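You operate a simulated robot arm through the tools that you are given. There is no shell and no other tool. Be economical: measure what you need, move in short steps, check, and stop when the job is done.

You run a simulated robot arm. Do the job below in one go: nothing can be reset, and whatever is moved stays where it is left.

TASK
Set the width knob to 33 and run the tray marked 25 to the gate.
Fine: gate across and tray on before the start; stop the belt once the tray is against the gate.

It is judged by the outcome, as a careful person would: the job done as asked, and still so three seconds after it is handed in. It fails if anything else is knocked over, pushed out of place, dropped, spilled or broken.

THE ROBOT
A 6-joint arm with a two-finger parallel gripper on a trunk, on a base that drives. Base frame: it is fixed to the floor where the robot stands at the start and does not move with it; the origin is under the middle of the robot, x ahead of it, y to its left, z up. Units: cm, degrees, N and s.
With the tool pointing down near the work surface it reaches from about 14 to 50 cm from the robot's upright axis, wherever it stands. Its first joint turns from -166.0 to 166.0 degrees. Places, roughly: green long belt button [-50, -120, 100]; long belt [60, -40, 60]; middle of the long belt [70, -30, 70]; red long belt button [-40, -130, 100]; small white tray [25, 125, 25]; white stop gate [70, 40, 70]; width knob [50, 0, 60]. Payload 4.1 kg.
The tool frame sits at the grasp point between the pads (the TCP): z along the fingers, y along the line on which they close. The tips reach 2.3 cm beyond it. The gripper opens to 9.4 cm. The fingers are 3.8 cm wide and 1 cm thick; the gripper's body (5.4 by 9.6 cm) begins 3.9 cm behind the TCP.
Orientation is told as [roll, pitch, yaw] about the base's x, y, z axes, in that order, counted from this pose: with the fingers straight down and closing along the base's y, the tool's x points along the base's -x, its y along +y and its z along -z.

THE INTERFACE
- The arm moves only by the tool servo_tool. Its argument "series" is a list of rows, each an object (a shift or turn left out is 0, a gripper value left out holds the last) with "delta_rot": the turn, a rotation vector about the tool's x, y, z in units of 5 degrees (1.0 is 5 degrees), a list of three; "linear": the shift along the tool's x, y, z in units of 40 mm (1.0 is 40 mm), a list of three; "grip": the gripper command, from -1 (fully open) to 1 (shut), values between in proportion. In form: [{"delta_rot": [rx, ry, rz], "linear": [dx, dy, dz], "grip": grip}, ...]. A call has 1 to 12 rows; each row shifts and turns the commanded pose from where the row before left it, along the tool's axes as they then stand. A call with a number of a shift or a turn outside -1 to 1 is refused whole. Each row takes 0.2 s and may step no farther than 5 cm and 8.6 degrees from the row before; otherwise, or with a gripper value out of range, the whole call is refused. A pose out of reach is approached as far as the arm can. The call stops where the force on the tool passes 90 N (or 10 N more than at its start, if that is more) or the arm is blocked; 0.2 s more then pass. Each finger travels about 4.5 cm/s and halts on what it meets, pressing with about 45 N; the grip force reading is that of the motor and also rises with nothing between the fingers. The clock runs only during rows and for 0.2 s after the last one: add rows that do not move to give the fingers time. The reply holds the time, the measured pose of the TCP, the force on the tool along the base axes, the opening and the grip force, in the units named above and with some noise, with the torque about the TCP (base axes, N m) and any sound that the robot's microphone picked up, and new pictures: "pictures" is both (left out), scene, wrist or none.
- Cameras (640 x 400 px; columns grow to the right, rows downward): "scene" is now at [1.43, 15.8, 147.34]; the picture's right is [-0.10, -0.99, 0.00], its down [-0.79, 0.08, -0.60] and it looks along [0.60, -0.06, -0.80] (base axes); focal length 296 px, centre (320, 200). "wrist" rides on the gripper at [8.6, 1.6, -7.4] in the tool frame; the picture's right is [-0.18, 0.98, 0.00], its down [-0.58, -0.11, -0.81] and it looks along [-0.79, -0.15, 0.59] (tool axes); focal length 243 px, centre (320, 200). There is no depth. A picture from a camera that has moved, and an enlarged one, comes with that camera's place and axes in the base frame and with its lens.
- slide_trunk(by): slides the trunk up (or, below 0, down) by that many cm; the arm and the scene camera ride with it, the base frame stays. It gives what a move gives, with no picture.
- base_move(legs): drives the robot by 1 to 6 legs, each [ahead, turn to the left] in cm and degrees, along the robot's own axes; the way and the turn of a leg run together, so that a leg with both is an arc; at most 150 cm and 180 degrees a leg. The arm and the cameras ride along, it lands a little off, and it stops where it bumps. It gives what a move gives, and a new picture of the scene camera.
- head_to(pan, tilt): turns the head with the scene camera to pan (to the left, within 155 degrees either way) and tilt (down, from -29 to 69), counted from straight ahead of the robot. It gives what a move gives, and a new picture of the scene camera.
- enlarge(camera, box): a new picture of the part [left, top, right, bottom] of that camera's present view, enlarged. No time passes.
- finish_job(): hands the job in; it is judged then, once.

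Work in short steps. Places have to be worked out from the pictures, the camera data and where the tool is seen: move nearer, look again, correct. Check each grasp and each placing, and mend what went wrong. You have 120 turns and 260 pictures in all, those below and enlarged ones among them. Open the gripper and draw the arm clear of the work before you hand the job in, unless the task says otherwise; then end with one line.

The tools are called after "Request:" as name(argument=value, ...) on one line, values as JSON. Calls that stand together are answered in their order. servo_tool: Moves the arm, as the interface text tells. Its arguments: {"type":"object","properties":{"series":{"type":"array"},"pictures":{"type":"string","enum":["both","scene","wrist","none"]}},"required":["series"]} The other tools are called the same way: slide_trunk (by) slides the trunk up or down; base_move (legs) drives the base; head_to (pan, tilt) turns the head that bears the scene camera; enlarge (camera, box) takes an enlarged picture of a part of a camera's view; finish_job () hands the job in.

At the start:

```text
time: 0.0
tool_pos: [45.19, 20.63, 97.2]
ee_rot: [0.0, -0.2, 0.0]
wrist_force: [0.4, 0.0, 0.4]
moment: [0.04, -0.05, -0.01]
width: 9.4
gripper_force: 0.2
trunk travel left (down, up): [-45.0, 14.0]
robot x, y, heading: [-0.13, -0.15, 0.1]
head pan, tilt: [-6.0, 53.0]
```

scene: 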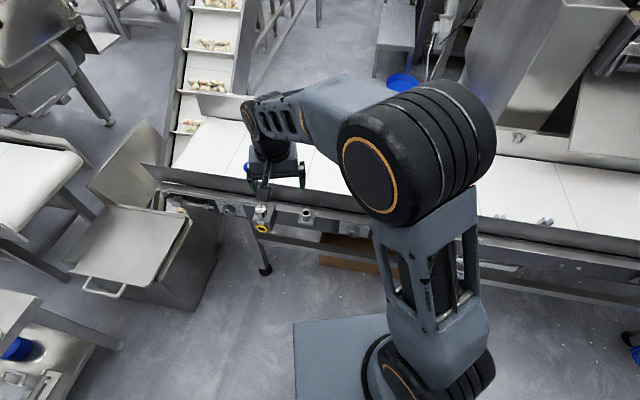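
wrist: 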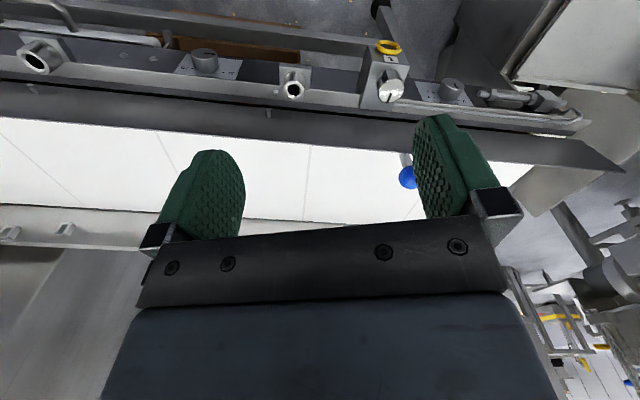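

The pictures show the belt ahead with knobs along its near edge. I look closer at both views before moving anything.

Request:
enlarge(camera="wrist", box=[160, 0, 600, 220])

Request:
enlarge(camera="scene", box=[140, 100, 400, 290])

Request:
head_to(pan=80, tilt=40)

Request:
head_to(pan=-110, tilt=25)

```text
1.45 times, centred on (380, 110) of wrist
camera zoom: at [36.55, 22.34, 104.74], right [0.18, 0.98, 0.0], down [0.58, -0.11, 0.81], along [0.79, -0.15, -0.59], focal length 353 px, centre (233, 331)
```

zoom: 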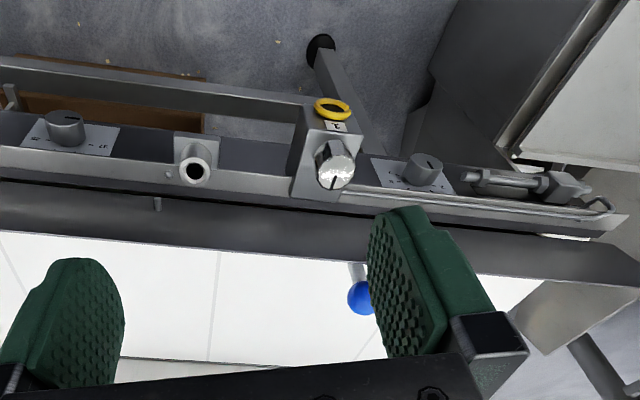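

```text
2.11 times, centred on (270, 195) of scene
camera zoom: at [1.43, 15.8, 147.34], right [-0.1, -0.99, 0.0], down [-0.79, 0.08, -0.6], along [0.6, -0.06, -0.8], focal length 622 px, centre (425, 210)
```

zoom: 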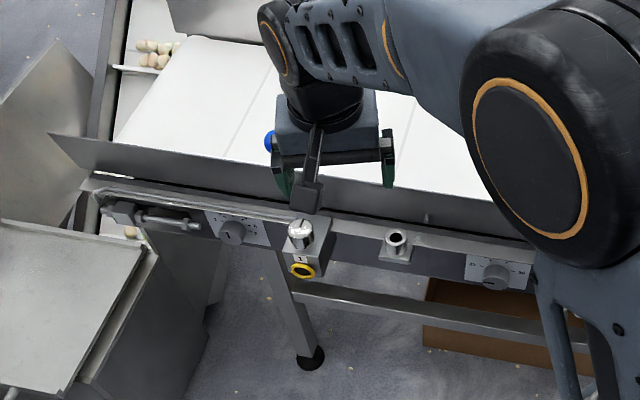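

```text
time: 1.6
tool_pos: [45.01, 20.81, 97.2]
ee_rot: [0.0, 0.1, 0.0]
wrist_force: [0.0, -0.2, -0.6]
moment: [0.01, -0.01, 0.01]
width: 9.38
gripper_force: 0.0
trunk travel left (down, up): [-45.0, 14.0]
robot x, y, heading: [-0.21, 0.1, -0.0]
head pan, tilt: [80.0, 40.0]
camera scene: at [-4.46, 24.95, 149.15], right [0.98, -0.17, 0.0], down [-0.11, -0.63, -0.77], along [0.13, 0.75, -0.64], focal length 296 px, centre (320, 200)
```

scene: 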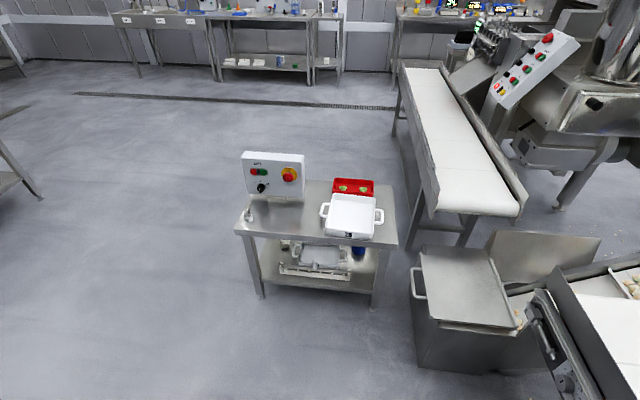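

```text
time: 4.4
tool_pos: [45.03, 20.59, 97.17]
ee_rot: [0.0, 0.1, 0.0]
wrist_force: [0.0, 0.6, -0.2]
moment: [-0.01, 0.01, -0.02]
width: 9.38
gripper_force: 0.0
trunk travel left (down, up): [-45.0, 14.0]
robot x, y, heading: [-0.2, 0.2, 0.1]
head pan, tilt: [-110.0, 25.0]
camera scene: at [-9.09, 7.92, 151.49], right [-0.94, 0.34, 0.0], down [0.14, 0.4, -0.91], along [-0.31, -0.85, -0.42], focal length 296 px, centre (320, 200)
```

scene: 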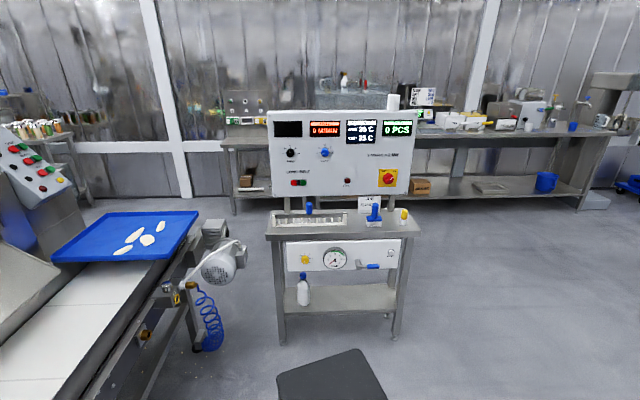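

There is a console to the right rear and a table with trays to the left. I enlarge the console, then look at the tray table.

Request:
enlarge(camera="scene", box=[260, 100, 420, 220])

Request:
enlarge(camera="scene", box=[260, 195, 420, 295])

Request:
head_to(pan=80, tilt=45)

Request:
enlarge(camera="scene", box=[220, 120, 420, 260])

Request:
enlarge(camera="scene", box=[310, 140, 400, 210])

```text
3.33 times, centred on (340, 160) of scene
camera zoom: at [-9.09, 7.92, 151.49], right [-0.94, 0.34, 0.0], down [0.14, 0.4, -0.91], along [-0.31, -0.85, -0.42], focal length 985 px, centre (253, 333)
```

zoom: 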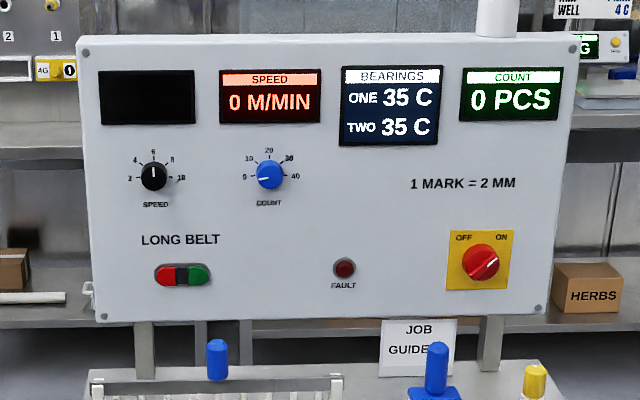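

```text
4.00 times, centred on (340, 245) of scene
camera zoom: at [-9.09, 7.92, 151.49], right [-0.94, 0.34, 0.0], down [0.14, 0.4, -0.91], along [-0.31, -0.85, -0.42], focal length 1182 px, centre (240, 20)
```

zoom: 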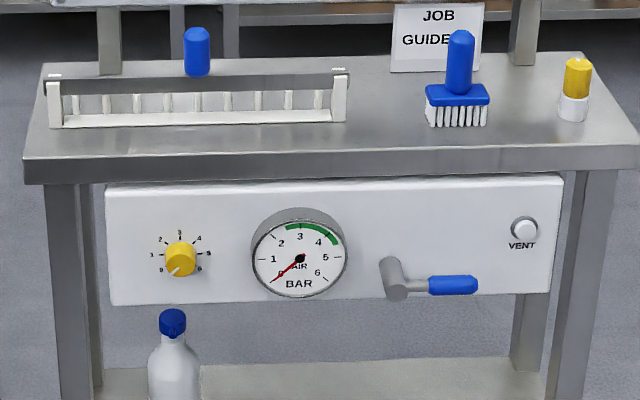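

```text
time: 7.2
tool_pos: [45.04, 20.73, 97.21]
ee_rot: [0.1, 0.1, -0.1]
wrist_force: [0.1, 0.8, 0.3]
moment: [0.02, 0.03, -0.01]
width: 9.42
gripper_force: 0.1
trunk travel left (down, up): [-45.0, 14.0]
robot x, y, heading: [-0.52, -0.49, 0.1]
head pan, tilt: [80.0, 45.0]
camera scene: at [-4.53, 24.58, 148.43], right [0.98, -0.17, 0.0], down [-0.12, -0.7, -0.71], along [0.12, 0.7, -0.71], focal length 296 px, centre (320, 200)
```

scene: 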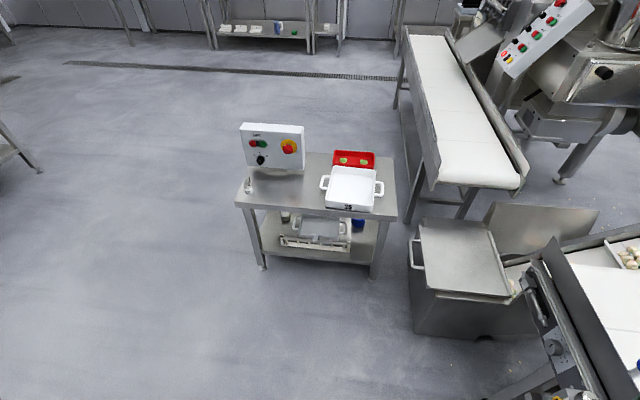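

```text
2.86 times, centred on (320, 190) of scene
camera zoom: at [-4.53, 24.58, 148.43], right [0.98, -0.17, 0.0], down [-0.12, -0.7, -0.71], along [0.12, 0.7, -0.71], focal length 845 px, centre (320, 229)
```

zoom: 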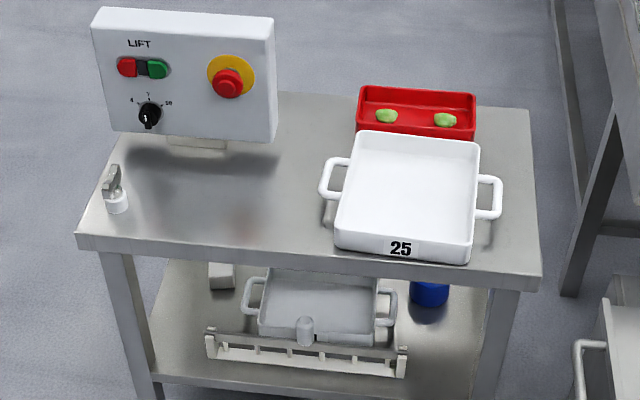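

```text
5.71 times, centred on (355, 175) of scene
camera zoom: at [-4.53, 24.58, 148.43], right [0.98, -0.17, 0.0], down [-0.12, -0.7, -0.71], along [0.12, 0.7, -0.71], focal length 1689 px, centre (120, 343)
```

zoom: 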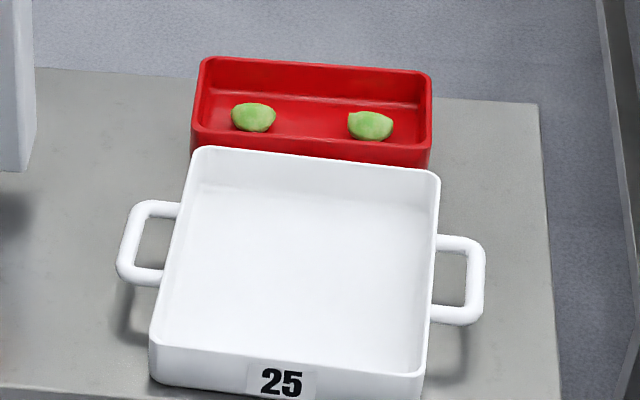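

The tray marked 25 is on the left table, and the console reads "1 MARK = 2 MM" with a job guide beside it. I now zoom in on the knobs on the belt rail through the wrist camera.

Request:
enlarge(camera="wrist", box=[340, 30, 500, 130])

Request:
enlarge(camera="wrist", box=[160, 30, 320, 130])

Request:
head_to(pan=20, tilt=40)

Request:
enlarge(camera="scene", box=[260, 180, 500, 330])

Request:
head_to(pan=-50, tilt=40)

```text
4.00 times, centred on (420, 80) of wrist
camera zoom: at [36.55, 22.34, 104.74], right [0.18, 0.98, 0.0], down [0.58, -0.11, 0.81], along [0.79, -0.15, -0.59], focal length 970 px, centre (-80, 680)
```

zoom: 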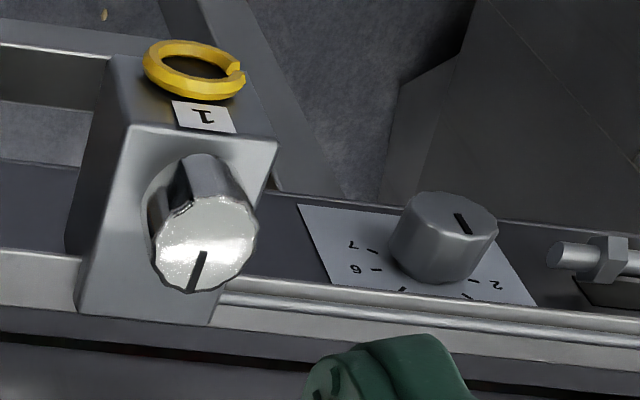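

```text
4.00 times, centred on (240, 80) of wrist
camera zoom: at [36.55, 22.34, 104.74], right [0.18, 0.98, 0.0], down [0.58, -0.11, 0.81], along [0.79, -0.15, -0.59], focal length 970 px, centre (640, 680)
```

zoom: 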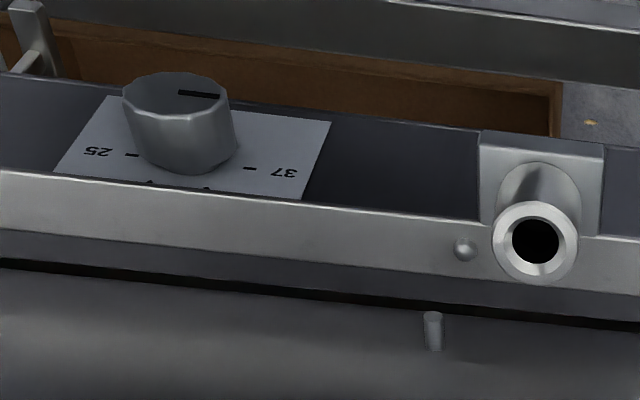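

```text
time: 8.5
tool_pos: [45.14, 20.77, 97.08]
ee_rot: [0.0, 0.1, -0.1]
wrist_force: [0.0, 0.0, -0.5]
moment: [-0.02, 0.0, 0.01]
width: 9.42
gripper_force: 0.0
trunk travel left (down, up): [-45.0, 14.0]
robot x, y, heading: [-0.04, -0.24, -0.2]
head pan, tilt: [20.0, 40.0]
camera scene: at [2.05, 19.49, 149.15], right [0.34, -0.94, 0.0], down [-0.6, -0.22, -0.77], along [0.72, 0.26, -0.64], focal length 296 px, centre (320, 200)
```

scene: 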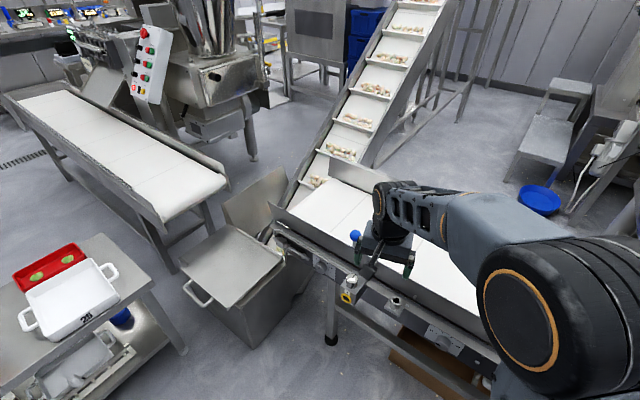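

```text
2.67 times, centred on (380, 255) of scene
camera zoom: at [2.05, 19.49, 149.15], right [0.34, -0.94, 0.0], down [-0.6, -0.22, -0.77], along [0.72, 0.26, -0.64], focal length 788 px, centre (160, 53)
```

zoom: 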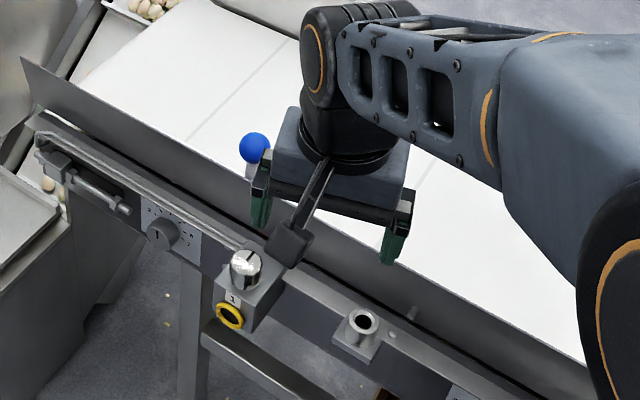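

```text
time: 9.9
tool_pos: [45.17, 20.75, 97.15]
ee_rot: [-0.1, 0.0, 0.1]
wrist_force: [-0.5, 0.1, 0.1]
moment: [-0.03, 0.0, 0.02]
width: 9.4
gripper_force: 0.0
trunk travel left (down, up): [-45.0, 14.0]
robot x, y, heading: [-0.17, -0.31, -0.1]
head pan, tilt: [-50.0, 40.0]
camera scene: at [-0.47, 10.07, 149.15], right [-0.77, -0.64, 0.0], down [-0.41, 0.49, -0.77], along [0.49, -0.59, -0.64], focal length 296 px, centre (320, 200)
```

scene: 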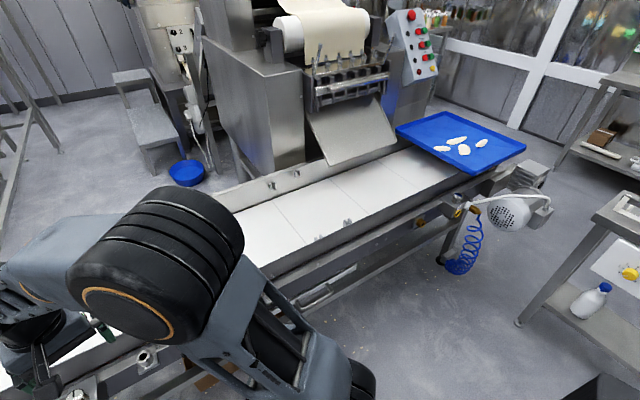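

The width knob sits on the rail front face near x 53, y 0 with a 25–37 scale. I draw the arm back towards the robot to uncover the gate area and see the dial better.

Request:
servo_tool(series=[{"linear": [1, 0, 0]}, {"linear": [1, 0, 0]}, {"linear": [1, 0, 0]}, {"linear": [0.5, 0, 0]}, {}], pictures="wrist")

Request:
head_to(pan=5, tilt=50)

Request:
enlarge(camera="wrist", box=[150, 60, 500, 280])

```text
time: 11.1
tool_pos: [30.85, 20.81, 97.13]
ee_rot: [0.0, -0.1, 0.0]
wrist_force: [-0.5, 0.0, 0.4]
moment: [-0.01, -0.02, 0.02]
width: 9.38
gripper_force: 0.1
trunk travel left (down, up): [-45.0, 14.0]
robot x, y, heading: [-0.02, 0.12, -0.2]
head pan, tilt: [-50.0, 40.0]
camera wrist: at [22.42, 22.31, 104.83], right [0.18, 0.98, 0.0], down [0.58, -0.11, 0.81], along [0.79, -0.15, -0.59], focal length 243 px, centre (320, 200)
```

wrist: 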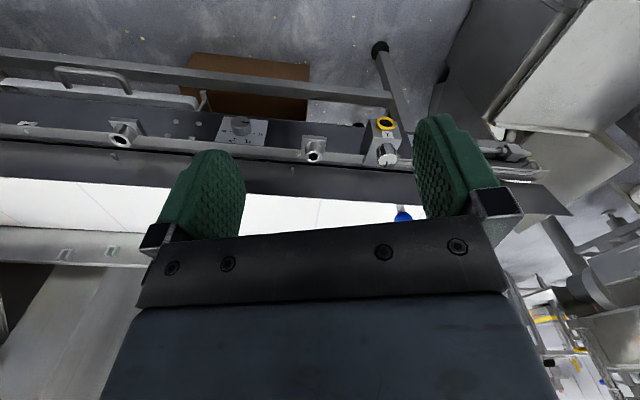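

```text
time: 12.4
tool_pos: [31.03, 20.76, 97.21]
ee_rot: [-0.1, 0.0, 0.1]
wrist_force: [-0.1, -0.3, 0.5]
moment: [0.0, 0.01, 0.0]
width: 9.39
gripper_force: 0.1
trunk travel left (down, up): [-45.0, 14.0]
robot x, y, heading: [0.27, -0.04, 0.2]
head pan, tilt: [5.0, 50.0]
camera scene: at [1.73, 17.24, 147.74], right [0.09, -1.0, 0.0], down [-0.76, -0.07, -0.64], along [0.64, 0.06, -0.77], focal length 296 px, centre (320, 200)
```

scene: 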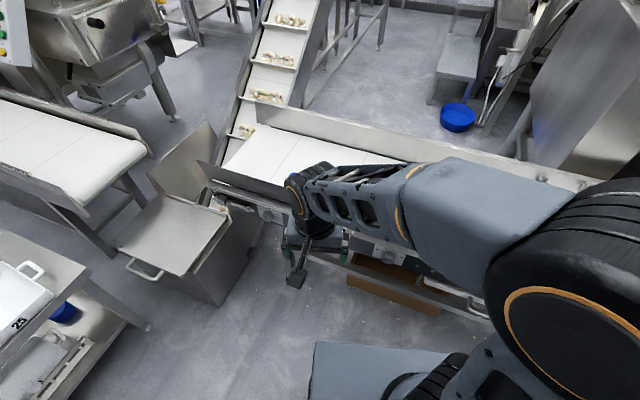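

```text
1.82 times, centred on (325, 170) of wrist
camera zoom: at [22.45, 22.32, 104.83], right [0.18, 0.98, 0.0], down [0.58, -0.11, 0.81], along [0.79, -0.15, -0.59], focal length 441 px, centre (311, 254)
```

zoom: 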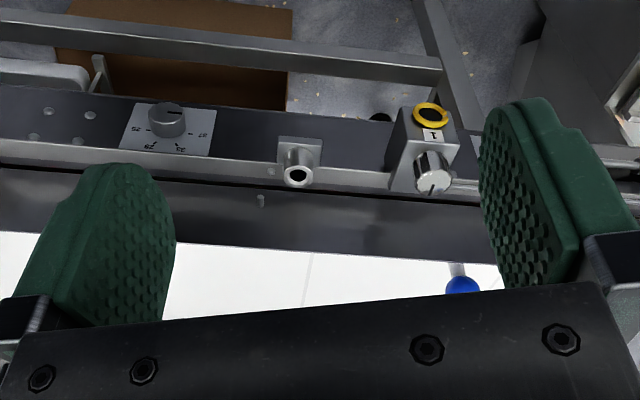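

The arm still hides the gate. I swing the tool to the right, well above everything, to free the view.

Request:
servo_tool(series=[{"linear": [0, -1, 0]}, {"linear": [0, -1, 0]}, {"linear": [0, -1, 0]}, {"linear": [0, -1, 0]}, {"linear": [0, -1, 0]}, {"linear": [0, -1, 0]}, {"linear": [0, -1, 0]}, {"linear": [0, -1, 0]}, {"linear": [0, -1, 0]}, {"linear": [0, -1, 0]}, {}], pictures="both")

Request:
enlarge(camera="scene", box=[180, 100, 440, 280])

```text
time: 14.8
tool_pos: [31.09, -19.36, 97.26]
ee_rot: [0.0, -0.1, 0.0]
wrist_force: [0.0, 0.2, -0.1]
moment: [0.01, 0.0, 0.0]
width: 9.41
gripper_force: 0.0
trunk travel left (down, up): [-45.0, 14.0]
robot x, y, heading: [-0.02, 0.0, 0.0]
head pan, tilt: [5.0, 50.0]
camera scene: at [1.74, 17.2, 147.74], right [0.09, -1.0, 0.0], down [-0.76, -0.07, -0.64], along [0.64, 0.06, -0.77], focal length 296 px, centre (320, 200)
camera wrist: at [22.47, -17.73, 104.81], right [0.18, 0.98, 0.0], down [0.58, -0.11, 0.81], along [0.79, -0.15, -0.59], focal length 243 px, centre (320, 200)
```

scene: 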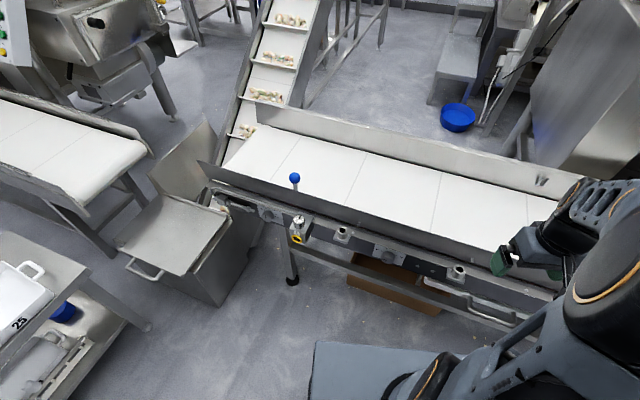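
wrist: 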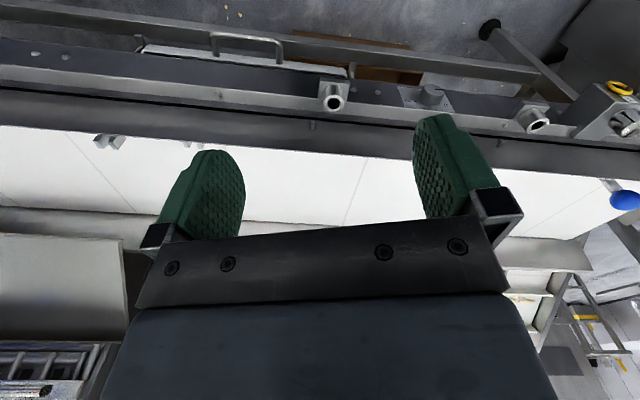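

```text
2.22 times, centred on (310, 190) of scene
camera zoom: at [1.74, 17.2, 147.74], right [0.09, -1.0, 0.0], down [-0.76, -0.07, -0.64], along [0.64, 0.06, -0.77], focal length 657 px, centre (342, 222)
```

zoom: 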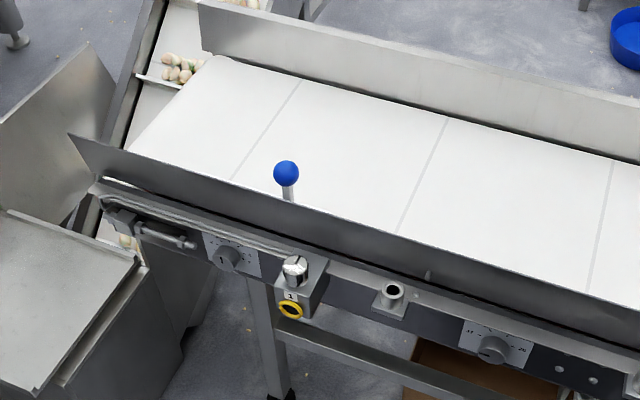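

The dial reading 25–37 is at about [51.7, -1, 60] by two rays. I bring the wrist camera to about 28 cm from it to read it.

Request:
slide_trunk(by=-20)

Request:
servo_tool(series=[{"linear": [-0.8, 0.8, 0]}, {"linear": [-0.8, 0.8, 0]}, {"linear": [-0.8, 0.8, 0]}, {"linear": [-0.6, 0.9, 0]}, {"linear": [0, 0.9, 0]}, {}], pictures="both")

Request:
enlarge(camera="wrist", box=[260, 60, 440, 180])

```text
time: 16.9
tool_pos: [31.05, -19.43, 77.21]
ee_rot: [0.0, 0.0, 0.0]
wrist_force: [0.1, -0.5, -0.1]
moment: [0.03, 0.02, -0.02]
width: 9.37
gripper_force: 0.0
trunk travel left (down, up): [-25.0, 34.0]
robot x, y, heading: [0.03, 0.28, -0.0]
head pan, tilt: [5.0, 50.0]
```

```text
time: 18.3
tool_pos: [43.02, -2.48, 77.26]
ee_rot: [0.0, 0.0, 0.0]
wrist_force: [-0.5, -0.7, 0.8]
moment: [0.0, -0.02, -0.01]
width: 9.39
gripper_force: 0.1
trunk travel left (down, up): [-25.0, 34.0]
robot x, y, heading: [0.19, 0.31, -0.1]
head pan, tilt: [5.0, 50.0]
camera scene: at [1.73, 17.25, 127.73], right [0.09, -1.0, 0.0], down [-0.76, -0.07, -0.64], along [0.64, 0.06, -0.77], focal length 296 px, centre (320, 200)
camera wrist: at [34.47, -0.79, 84.86], right [0.18, 0.98, 0.0], down [0.58, -0.11, 0.81], along [0.79, -0.15, -0.59], focal length 243 px, centre (320, 200)
```

scene: 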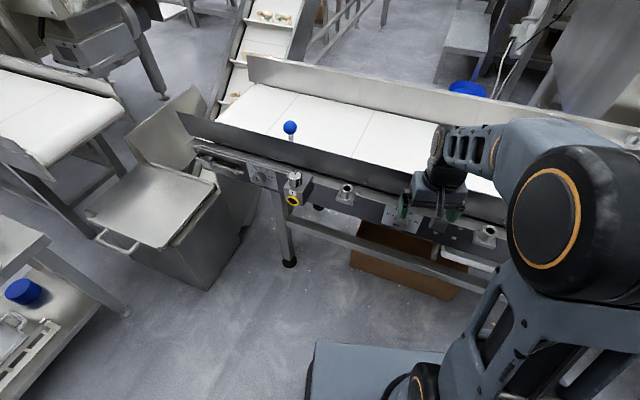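
wrist: 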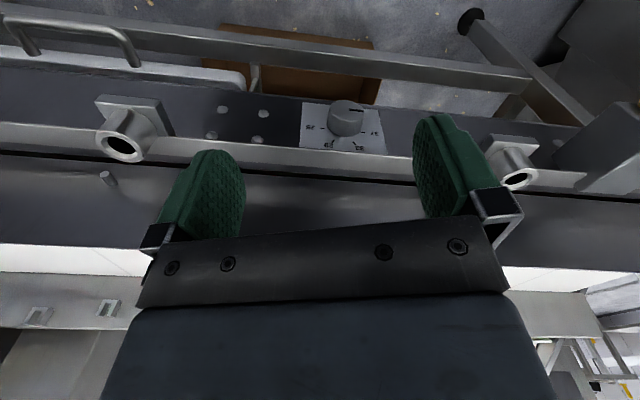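

```text
3.33 times, centred on (350, 120) of wrist
camera zoom: at [34.47, -0.79, 84.86], right [0.18, 0.98, 0.0], down [0.58, -0.11, 0.81], along [0.79, -0.15, -0.59], focal length 809 px, centre (220, 467)
```

zoom: 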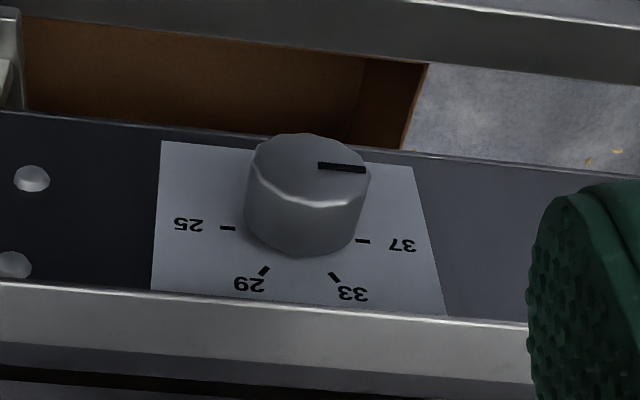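

The dial reads 37 now, and 33 is 60° clockwise from it as a person faces it. The rail runs about 17° off the y axis and its face is near vertical, so I back off, lower, and pitch the tool to horizontal.

Request:
servo_tool(series=[{"linear": [1, 0, 0]}, {"linear": [1, 0, 0]}, {"linear": [0.5, 0, 0], "delta_rot": [0, -1, 0]}, {"delta_rot": [0, -1, 0]}, {"delta_rot": [0, -1, 0]}, {"delta_rot": [0, -1, 0]}, {"delta_rot": [0, -1, 0]}, {"delta_rot": [0, -1, 0]}, {"delta_rot": [0, -1, 0]}, {"delta_rot": [0, -1, 0]}, {"delta_rot": [0, -1, 0]}, {}], pictures="wrist")

Request:
servo_tool(series=[{"delta_rot": [0, -1, 0]}, {"delta_rot": [0, -1, 0]}, {"delta_rot": [0, -1, 0]}, {"delta_rot": [0, -1, 0]}, {"delta_rot": [0, -1, 0]}, {"delta_rot": [0, -1, 0]}, {"delta_rot": [0, -1, 0]}, {"delta_rot": [0, -1, 0]}, {"delta_rot": [0, -1, 0]}, {}], pictures="both")

```text
time: 20.9
tool_pos: [40.87, -3.61, 81.58]
ee_rot: [-0.1, -45.0, -0.1]
wrist_force: [-0.3, 0.6, -1.1]
moment: [0.03, 0.04, 0.01]
width: 9.39
gripper_force: 0.0
out of reach, approached as far as the arm can: row 6, 7, 8, 9, 10, 11
trunk travel left (down, up): [-25.0, 34.0]
robot x, y, heading: [-0.03, -0.2, 0.1]
head pan, tilt: [5.0, 50.0]
camera wrist: at [29.51, -1.97, 80.93], right [0.13, 0.98, 0.13], down [-0.16, -0.11, 0.98], along [0.98, -0.15, 0.14], focal length 243 px, centre (320, 200)
```

wrist: 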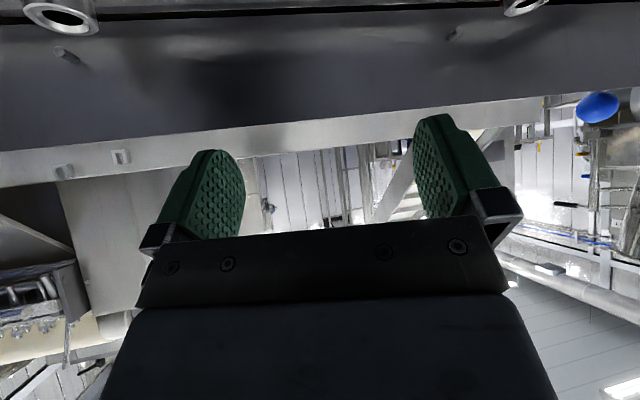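

```text
time: 23.1
tool_pos: [48.47, -5.08, 84.8]
ee_rot: [11.1, -86.5, -10.1]
wrist_force: [-0.1, 0.7, -0.3]
moment: [0.0, 0.01, -0.04]
width: 9.41
gripper_force: 0.0
out of reach, approached as far as the arm can: row 1, 2, 3, 4, 5, 6, 7, 8, 9
trunk travel left (down, up): [-25.0, 34.0]
robot x, y, heading: [-0.14, -0.1, -0.0]
head pan, tilt: [5.0, 50.0]
camera scene: at [1.73, 17.23, 127.74], right [0.09, -1.0, 0.0], down [-0.76, -0.07, -0.64], along [0.64, 0.06, -0.77], focal length 296 px, centre (320, 200)
camera wrist: at [40.55, -3.5, 76.68], right [-0.01, 0.98, 0.2], down [-0.77, -0.13, 0.63], along [0.64, -0.15, 0.75], focal length 243 px, centre (320, 200)
```

scene: 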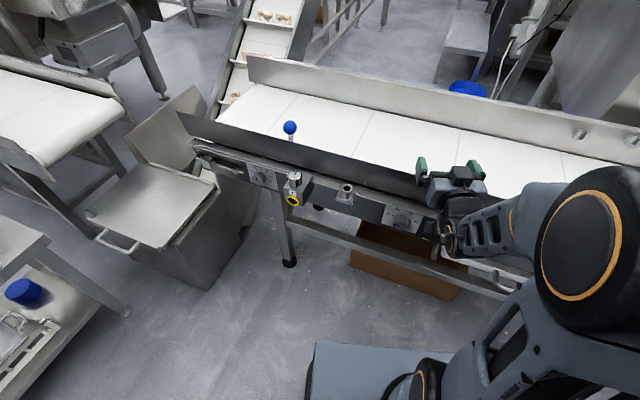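
wrist: 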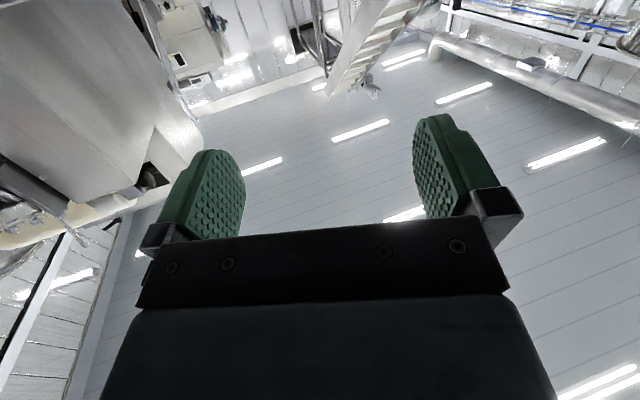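

The horizontal tool can't come that close to the robot, so I drive the base back 12 cm to give the arm room. The tool is still above the rail, so backing away is clear.

Request:
base_move(legs=[[-13, 0]])

Request:
slide_trunk(by=-18)

Request:
servo_tool(series=[{}, {}], pictures="both")

```text
time: 24.4
tool_pos: [35.44, -5.04, 84.66]
ee_rot: [11.2, -86.3, -9.9]
wrist_force: [-0.6, -0.7, -0.4]
moment: [-0.01, 0.03, 0.01]
width: 9.38
gripper_force: 0.0
trunk travel left (down, up): [-25.0, 34.0]
robot x, y, heading: [-13.11, 0.05, 0.0]
head pan, tilt: [5.0, 50.0]
camera scene: at [-11.25, 17.23, 127.74], right [0.09, -1.0, 0.0], down [-0.76, -0.07, -0.64], along [0.64, 0.06, -0.77], focal length 296 px, centre (320, 200)
```

scene: 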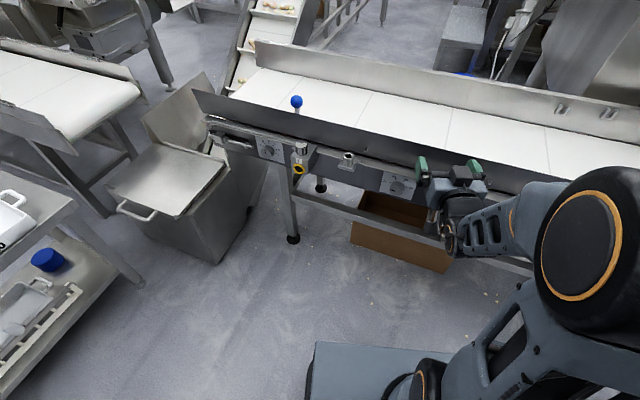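

```text
time: 26.4
tool_pos: [35.39, -5.15, 66.89]
ee_rot: [11.2, -86.4, -10.0]
wrist_force: [-0.5, -0.6, -1.0]
moment: [0.02, 0.01, 0.0]
width: 9.41
gripper_force: 0.0
trunk travel left (down, up): [-7.0, 52.0]
robot x, y, heading: [-12.87, 0.15, -0.2]
head pan, tilt: [5.0, 50.0]
```

```text
time: 27.0
tool_pos: [35.37, -5.1, 66.64]
ee_rot: [11.2, -86.4, -10.1]
wrist_force: [0.0, -0.4, -0.7]
moment: [-0.02, 0.03, 0.02]
width: 9.4
gripper_force: 0.2
trunk travel left (down, up): [-7.0, 52.0]
robot x, y, heading: [-12.99, 0.01, -0.0]
head pan, tilt: [5.0, 50.0]
camera scene: at [-11.27, 17.23, 109.74], right [0.09, -1.0, 0.0], down [-0.76, -0.07, -0.64], along [0.64, 0.06, -0.77], focal length 296 px, centre (320, 200)
camera wrist: at [27.54, -3.48, 58.69], right [-0.01, 0.98, 0.2], down [-0.77, -0.13, 0.63], along [0.64, -0.15, 0.75], focal length 243 px, centre (320, 200)
```

scene: 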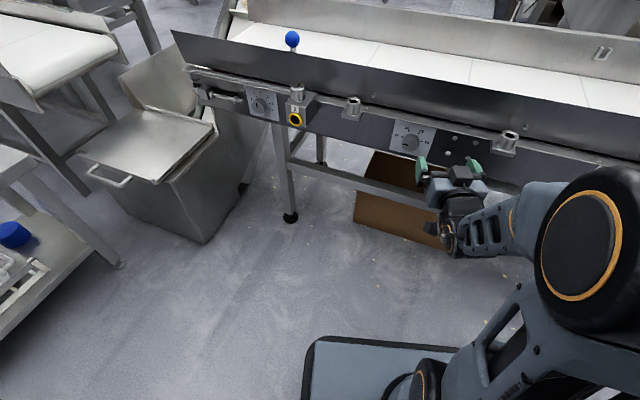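
wrist: 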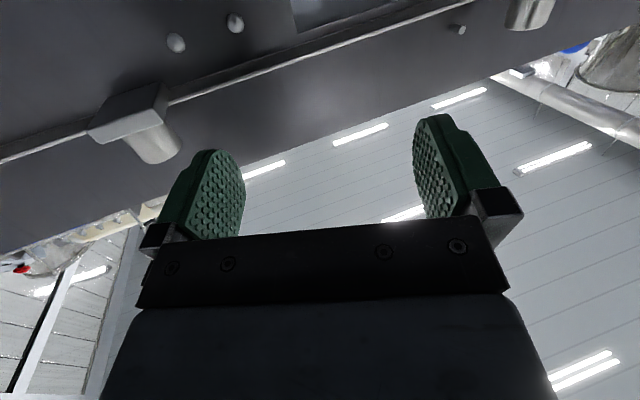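

The scene camera now sees the dial face-on-ish; I zoom to read it and fix its place.

Request:
enlarge(camera="scene", box=[370, 95, 530, 195])

Request:
enlarge(camera="scene", box=[180, 20, 370, 140])

```text
4.00 times, centred on (450, 145) of scene
camera zoom: at [-11.27, 17.23, 109.74], right [0.09, -1.0, 0.0], down [-0.76, -0.07, -0.64], along [0.64, 0.06, -0.77], focal length 1182 px, centre (-200, 420)
```

zoom: 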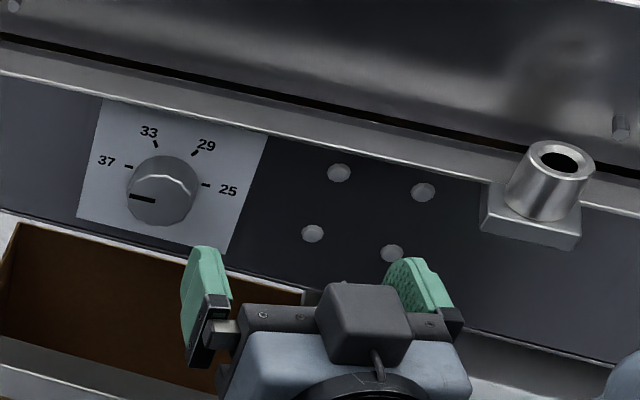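

```text
3.33 times, centred on (275, 80) of scene
camera zoom: at [-11.27, 17.23, 109.74], right [0.09, -1.0, 0.0], down [-0.76, -0.07, -0.64], along [0.64, 0.06, -0.77], focal length 985 px, centre (470, 600)
```

zoom: 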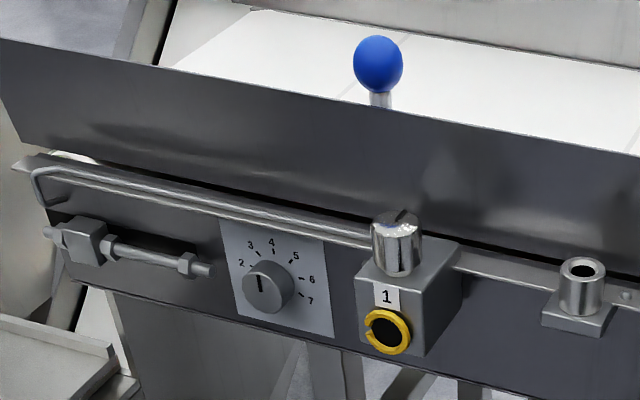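

From two rays the knob base is at [55, -1.7, 58.5], its end face at about [52.1, -1, 58.5] with a horizontal axis turned 17° to the right. I yaw the tool to match, level it and lower the trunk.

Request:
slide_trunk(by=-6)

Request:
servo_tool(series=[{"delta_rot": [0.85, 0, 0]}, {"delta_rot": [0.85, 0, 0]}, {"delta_rot": [0.85, 0, 0]}, {"delta_rot": [0.85, 0, 0]}, {}, {}], pictures="wrist")

```text
time: 28.0
tool_pos: [35.49, -5.09, 60.72]
ee_rot: [11.2, -86.4, -10.0]
wrist_force: [0.1, 0.1, 0.0]
moment: [-0.02, 0.03, -0.01]
width: 9.41
gripper_force: 0.1
trunk travel left (down, up): [-1.0, 58.0]
robot x, y, heading: [-13.0, -0.19, 0.0]
head pan, tilt: [5.0, 50.0]
```

```text
time: 29.4
tool_pos: [32.15, -16.82, 60.82]
ee_rot: [-10.3, -86.4, -4.7]
wrist_force: [0.6, 0.2, -0.5]
moment: [0.0, 0.02, -0.03]
width: 9.39
gripper_force: 0.2
out of reach, approached as far as the arm can: row 1, 2, 3, 4
trunk travel left (down, up): [-1.0, 58.0]
robot x, y, heading: [-12.98, 0.03, 0.1]
head pan, tilt: [5.0, 50.0]
camera wrist: at [25.08, -13.21, 52.78], right [0.27, 0.95, 0.17], down [-0.77, 0.1, 0.63], along [0.58, -0.3, 0.75], focal length 243 px, centre (320, 200)
```

wrist: 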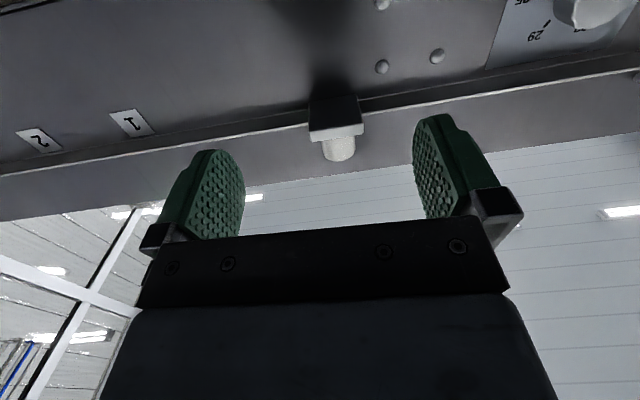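

The arm is at its inner limit so it slid right; I move sideways left and slightly ahead, then read the pose.

Request:
servo_tool(series=[{"linear": [0, 0.8, 0.3]}, {"linear": [0, 0.8, 0.3]}, {"linear": [0, 0.8, 0.3]}, {"linear": [0, 0.8, 0.3]}, {}], pictures="none")

```text
time: 30.6
tool_pos: [32.4, -16.99, 60.73]
ee_rot: [-9.7, -86.3, -5.8]
wrist_force: [-0.1, 0.1, 0.6]
moment: [-0.01, -0.04, -0.01]
width: 9.38
gripper_force: 0.0
out of reach, approached as far as the arm can: row 1, 2, 3, 4
trunk travel left (down, up): [-1.0, 58.0]
robot x, y, heading: [-13.0, -0.05, -0.0]
head pan, tilt: [5.0, 50.0]
```

No sideways motion was achieved while out of reach; I push the command ahead along the tool axis.

Request:
servo_tool(series=[{"linear": [0, 0, 0.8]}, {"linear": [0, 0, 0.8]}, {"linear": [0, 0, 0.5]}, {}, {}], pictures="none")

```text
time: 31.8
tool_pos: [39.9, -20.8, 60.09]
ee_rot: [-5.2, -86.4, -10.2]
wrist_force: [0.2, 0.5, 0.0]
moment: [0.01, 0.0, -0.03]
width: 9.41
gripper_force: 0.1
out of reach, approached as far as the arm can: row 1, 2, 3
trunk travel left (down, up): [-1.0, 58.0]
robot x, y, heading: [-12.84, 0.2, -0.1]
head pan, tilt: [5.0, 50.0]
```

Forward moves are followed; now I shift sideways along the rail toward the knob while keeping the distance.

Request:
servo_tool(series=[{"linear": [0, 0.8, 0]}, {"linear": [0, 0.8, 0]}, {"linear": [0, 0.8, 0]}, {}], pictures="scene")

```text
time: 32.8
tool_pos: [39.91, -20.71, 60.04]
ee_rot: [-5.3, -86.2, -10.2]
wrist_force: [-0.6, -0.1, -0.1]
moment: [-0.01, 0.01, -0.05]
width: 9.4
gripper_force: 0.2
out of reach, approached as far as the arm can: row 1, 2, 3
trunk travel left (down, up): [-1.0, 58.0]
robot x, y, heading: [-12.75, -0.02, -0.1]
head pan, tilt: [5.0, 50.0]
camera scene: at [-11.27, 17.23, 103.74], right [0.09, -1.0, 0.0], down [-0.76, -0.07, -0.64], along [0.64, 0.06, -0.77], focal length 296 px, centre (320, 200)
```

scene: 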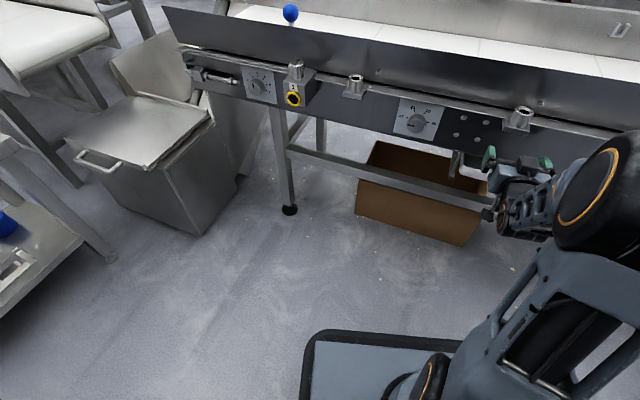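

The wrist joint seems at its limit, so the tool yaw follows the first joint. Better to stand square to the rail: I undo the yaw, then drive the base round to face the knob at heading -17°.

Request:
servo_tool(series=[{"delta_rot": [-0.85, 0, 0]}, {"delta_rot": [-0.85, 0, 0]}, {"delta_rot": [-0.85, 0, 0]}, {"delta_rot": [-0.85, 0, 0]}, {}, {}], pictures="none")

```text
time: 34.2
tool_pos: [39.73, -20.53, 59.87]
ee_rot: [11.2, -86.4, -10.0]
wrist_force: [0.1, -0.4, -0.4]
moment: [0.02, 0.0, -0.01]
width: 9.42
gripper_force: 0.0
trunk travel left (down, up): [-1.0, 58.0]
robot x, y, heading: [-13.17, 0.0, -0.0]
head pan, tilt: [5.0, 50.0]
```

That was reachable. I test a sideways move again from this yaw.

Request:
servo_tool(series=[{"linear": [0, 0.8, 0]}, {"linear": [0, 0.8, 0]}, {"linear": [0, 0.8, 0]}, {}], pictures="none")

```text
time: 35.2
tool_pos: [39.36, -11.13, 59.91]
ee_rot: [11.2, -86.3, -10.1]
wrist_force: [0.0, -0.8, -0.4]
moment: [0.0, -0.01, 0.0]
width: 9.39
gripper_force: 0.0
trunk travel left (down, up): [-1.0, 58.0]
robot x, y, heading: [-12.88, -0.14, -0.0]
head pan, tilt: [5.0, 50.0]
```

That works, so I drive round to stand square to the rail, keeping the tool some 10 cm short of the knob.

Request:
base_move(legs=[[0, -45], [-55, 0], [0, 28], [40, 0]])

```text
time: 43.9
tool_pos: [33.65, 0.64, 59.89]
ee_rot: [11.3, -86.3, -27.1]
wrist_force: [0.7, 0.0, -0.2]
moment: [0.03, 0.01, 0.0]
width: 9.39
gripper_force: 0.1
trunk travel left (down, up): [-1.0, 58.0]
robot x, y, heading: [-13.05, 26.73, -17.0]
head pan, tilt: [5.0, 50.0]
camera scene: at [-6.39, 42.52, 103.74], right [-0.21, -0.98, 0.0], down [-0.75, 0.16, -0.64], along [0.63, -0.13, -0.77], focal length 296 px, centre (320, 200)
```

scene: 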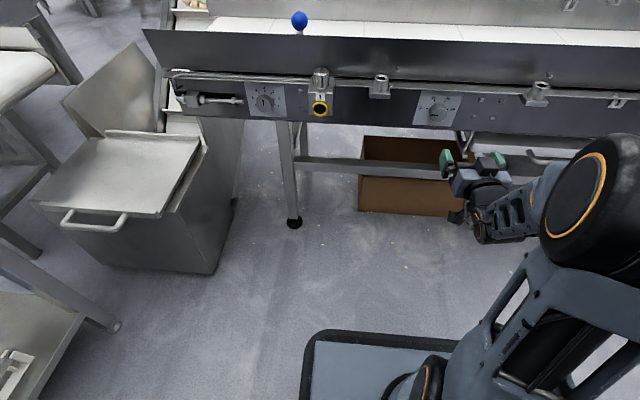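

Now nearly square to the rail. I zoom to re-measure the knob from this stance and lower the last trunk centimetre.

Request:
slide_trunk(by=-1)

Request:
enlarge(camera="scene", box=[390, 70, 530, 210])

```text
time: 44.5
tool_pos: [33.77, 0.66, 58.9]
ee_rot: [11.2, -86.3, -27.2]
wrist_force: [0.5, 0.1, 0.0]
moment: [0.02, 0.0, -0.01]
width: 9.39
gripper_force: 0.0
trunk travel left (down, up): [0.0, 59.0]
robot x, y, heading: [-13.16, 26.34, -16.9]
head pan, tilt: [5.0, 50.0]
```

```text
2.86 times, centred on (460, 140) of scene
camera zoom: at [-6.39, 42.52, 102.73], right [-0.21, -0.98, 0.0], down [-0.75, 0.16, -0.64], along [0.63, -0.13, -0.77], focal length 845 px, centre (-80, 371)
```

zoom: 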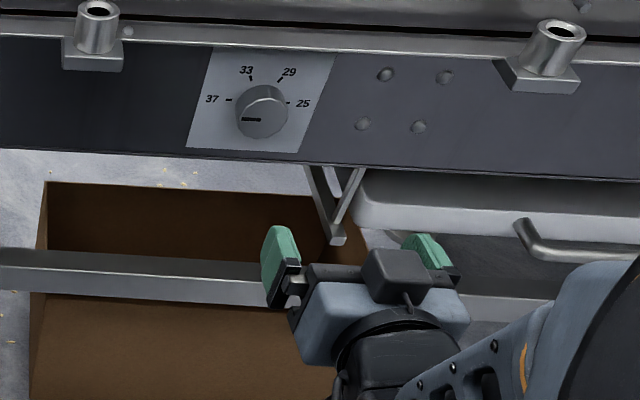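

The knob end is at about [52.2, -1.2, 58.5], 18 cm ahead of the TCP and 3 cm left. I close in to about 6 cm and look with the wrist camera.

Request:
servo_tool(series=[{"linear": [-0.1, 0.4, 0.7]}, {"linear": [0, 0.4, 0.7]}, {"linear": [0, 0, 0.8]}, {"linear": [0, 0, 0.6]}, {}], pictures="both")

Request:
enlarge(camera="scene", box=[390, 70, 530, 210])

```text
time: 45.7
tool_pos: [45.41, 0.76, 58.5]
ee_rot: [11.2, -86.3, -27.3]
wrist_force: [0.1, -0.4, -0.2]
moment: [0.03, 0.0, 0.02]
width: 9.39
gripper_force: 0.0
trunk travel left (down, up): [0.0, 59.0]
robot x, y, heading: [-13.06, 26.28, -17.1]
head pan, tilt: [5.0, 50.0]
camera scene: at [-6.39, 42.52, 102.74], right [-0.21, -0.98, 0.0], down [-0.75, 0.16, -0.64], along [0.63, -0.13, -0.77], focal length 296 px, centre (320, 200)
camera wrist: at [38.37, 4.6, 50.57], right [0.28, 0.94, 0.2], down [-0.77, 0.1, 0.63], along [0.57, -0.33, 0.75], focal length 243 px, centre (320, 200)
```

scene: 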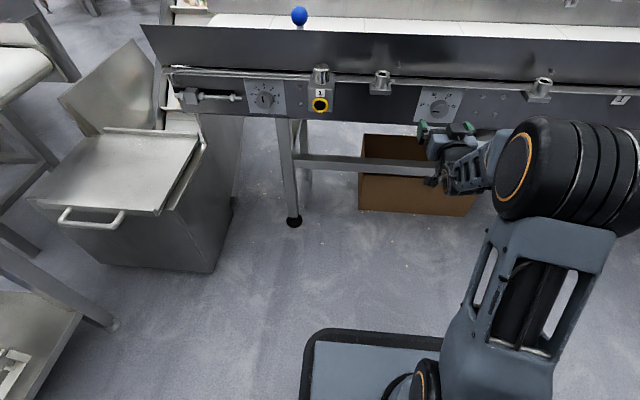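
wrist: 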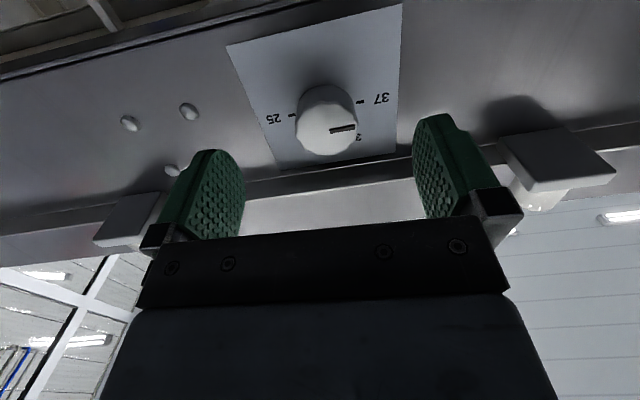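

```text
2.86 times, centred on (460, 140) of scene
camera zoom: at [-6.39, 42.52, 102.74], right [-0.21, -0.98, 0.0], down [-0.75, 0.16, -0.64], along [0.63, -0.13, -0.77], focal length 845 px, centre (-80, 371)
```

zoom: 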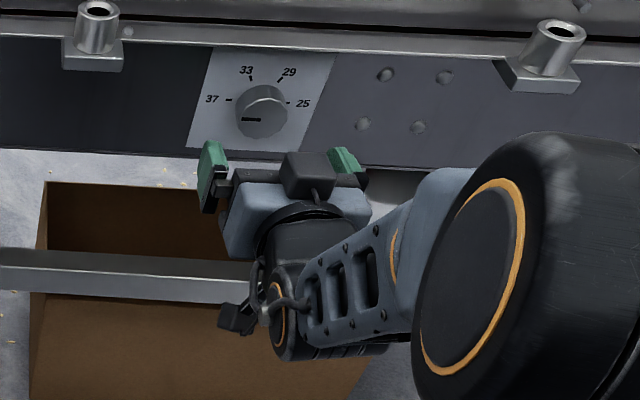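

The wrist view puts the knob end at about [51, -0.6, 59.5], so I raise 1.4 cm and creep forward 3 cm, then check.

Request:
servo_tool(series=[{"linear": [-0.35, 0.07, 0.2]}, {"linear": [0, 0, 0.5]}, {}], pictures="both")

Request:
enlarge(camera="scene", box=[390, 70, 510, 160])

```text
time: 46.5
tool_pos: [48.39, 0.16, 59.96]
ee_rot: [11.1, -86.4, -27.0]
wrist_force: [-0.8, 0.0, 0.9]
moment: [-0.01, 0.03, 0.01]
width: 9.41
gripper_force: 0.1
trunk travel left (down, up): [0.0, 59.0]
robot x, y, heading: [-12.73, 26.41, -17.3]
head pan, tilt: [5.0, 50.0]
camera scene: at [-6.39, 42.52, 102.74], right [-0.21, -0.98, 0.0], down [-0.75, 0.16, -0.64], along [0.63, -0.13, -0.77], focal length 296 px, centre (320, 200)
camera wrist: at [41.27, 4.07, 51.82], right [0.28, 0.94, 0.2], down [-0.77, 0.1, 0.63], along [0.57, -0.33, 0.75], focal length 243 px, centre (320, 200)
```

scene: 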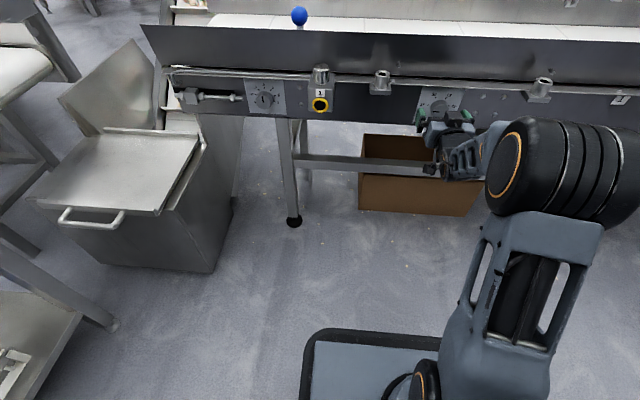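
wrist: 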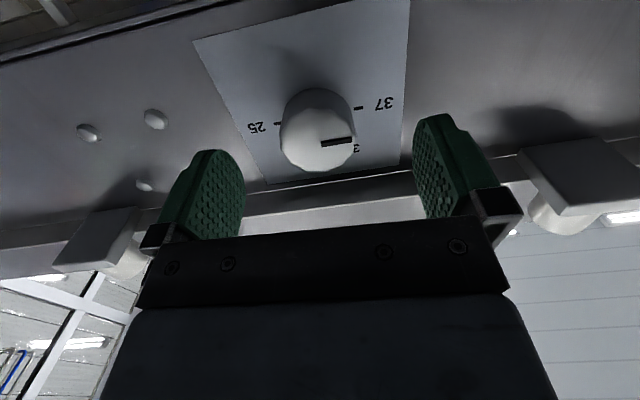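

```text
4.44 times, centred on (450, 115) of scene
camera zoom: at [-6.39, 42.52, 102.74], right [-0.21, -0.98, 0.0], down [-0.75, 0.16, -0.64], along [0.63, -0.13, -0.77], focal length 1314 px, centre (-258, 578)
```

zoom: 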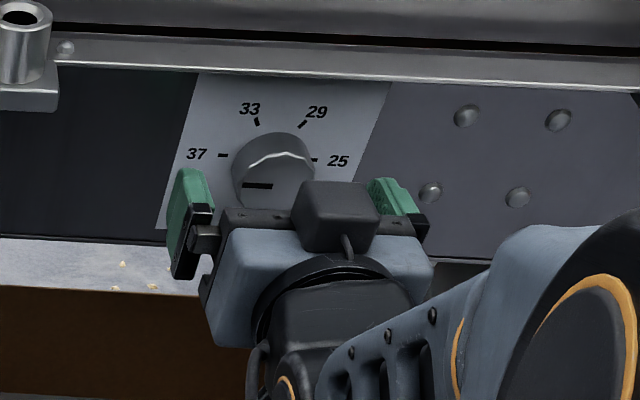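

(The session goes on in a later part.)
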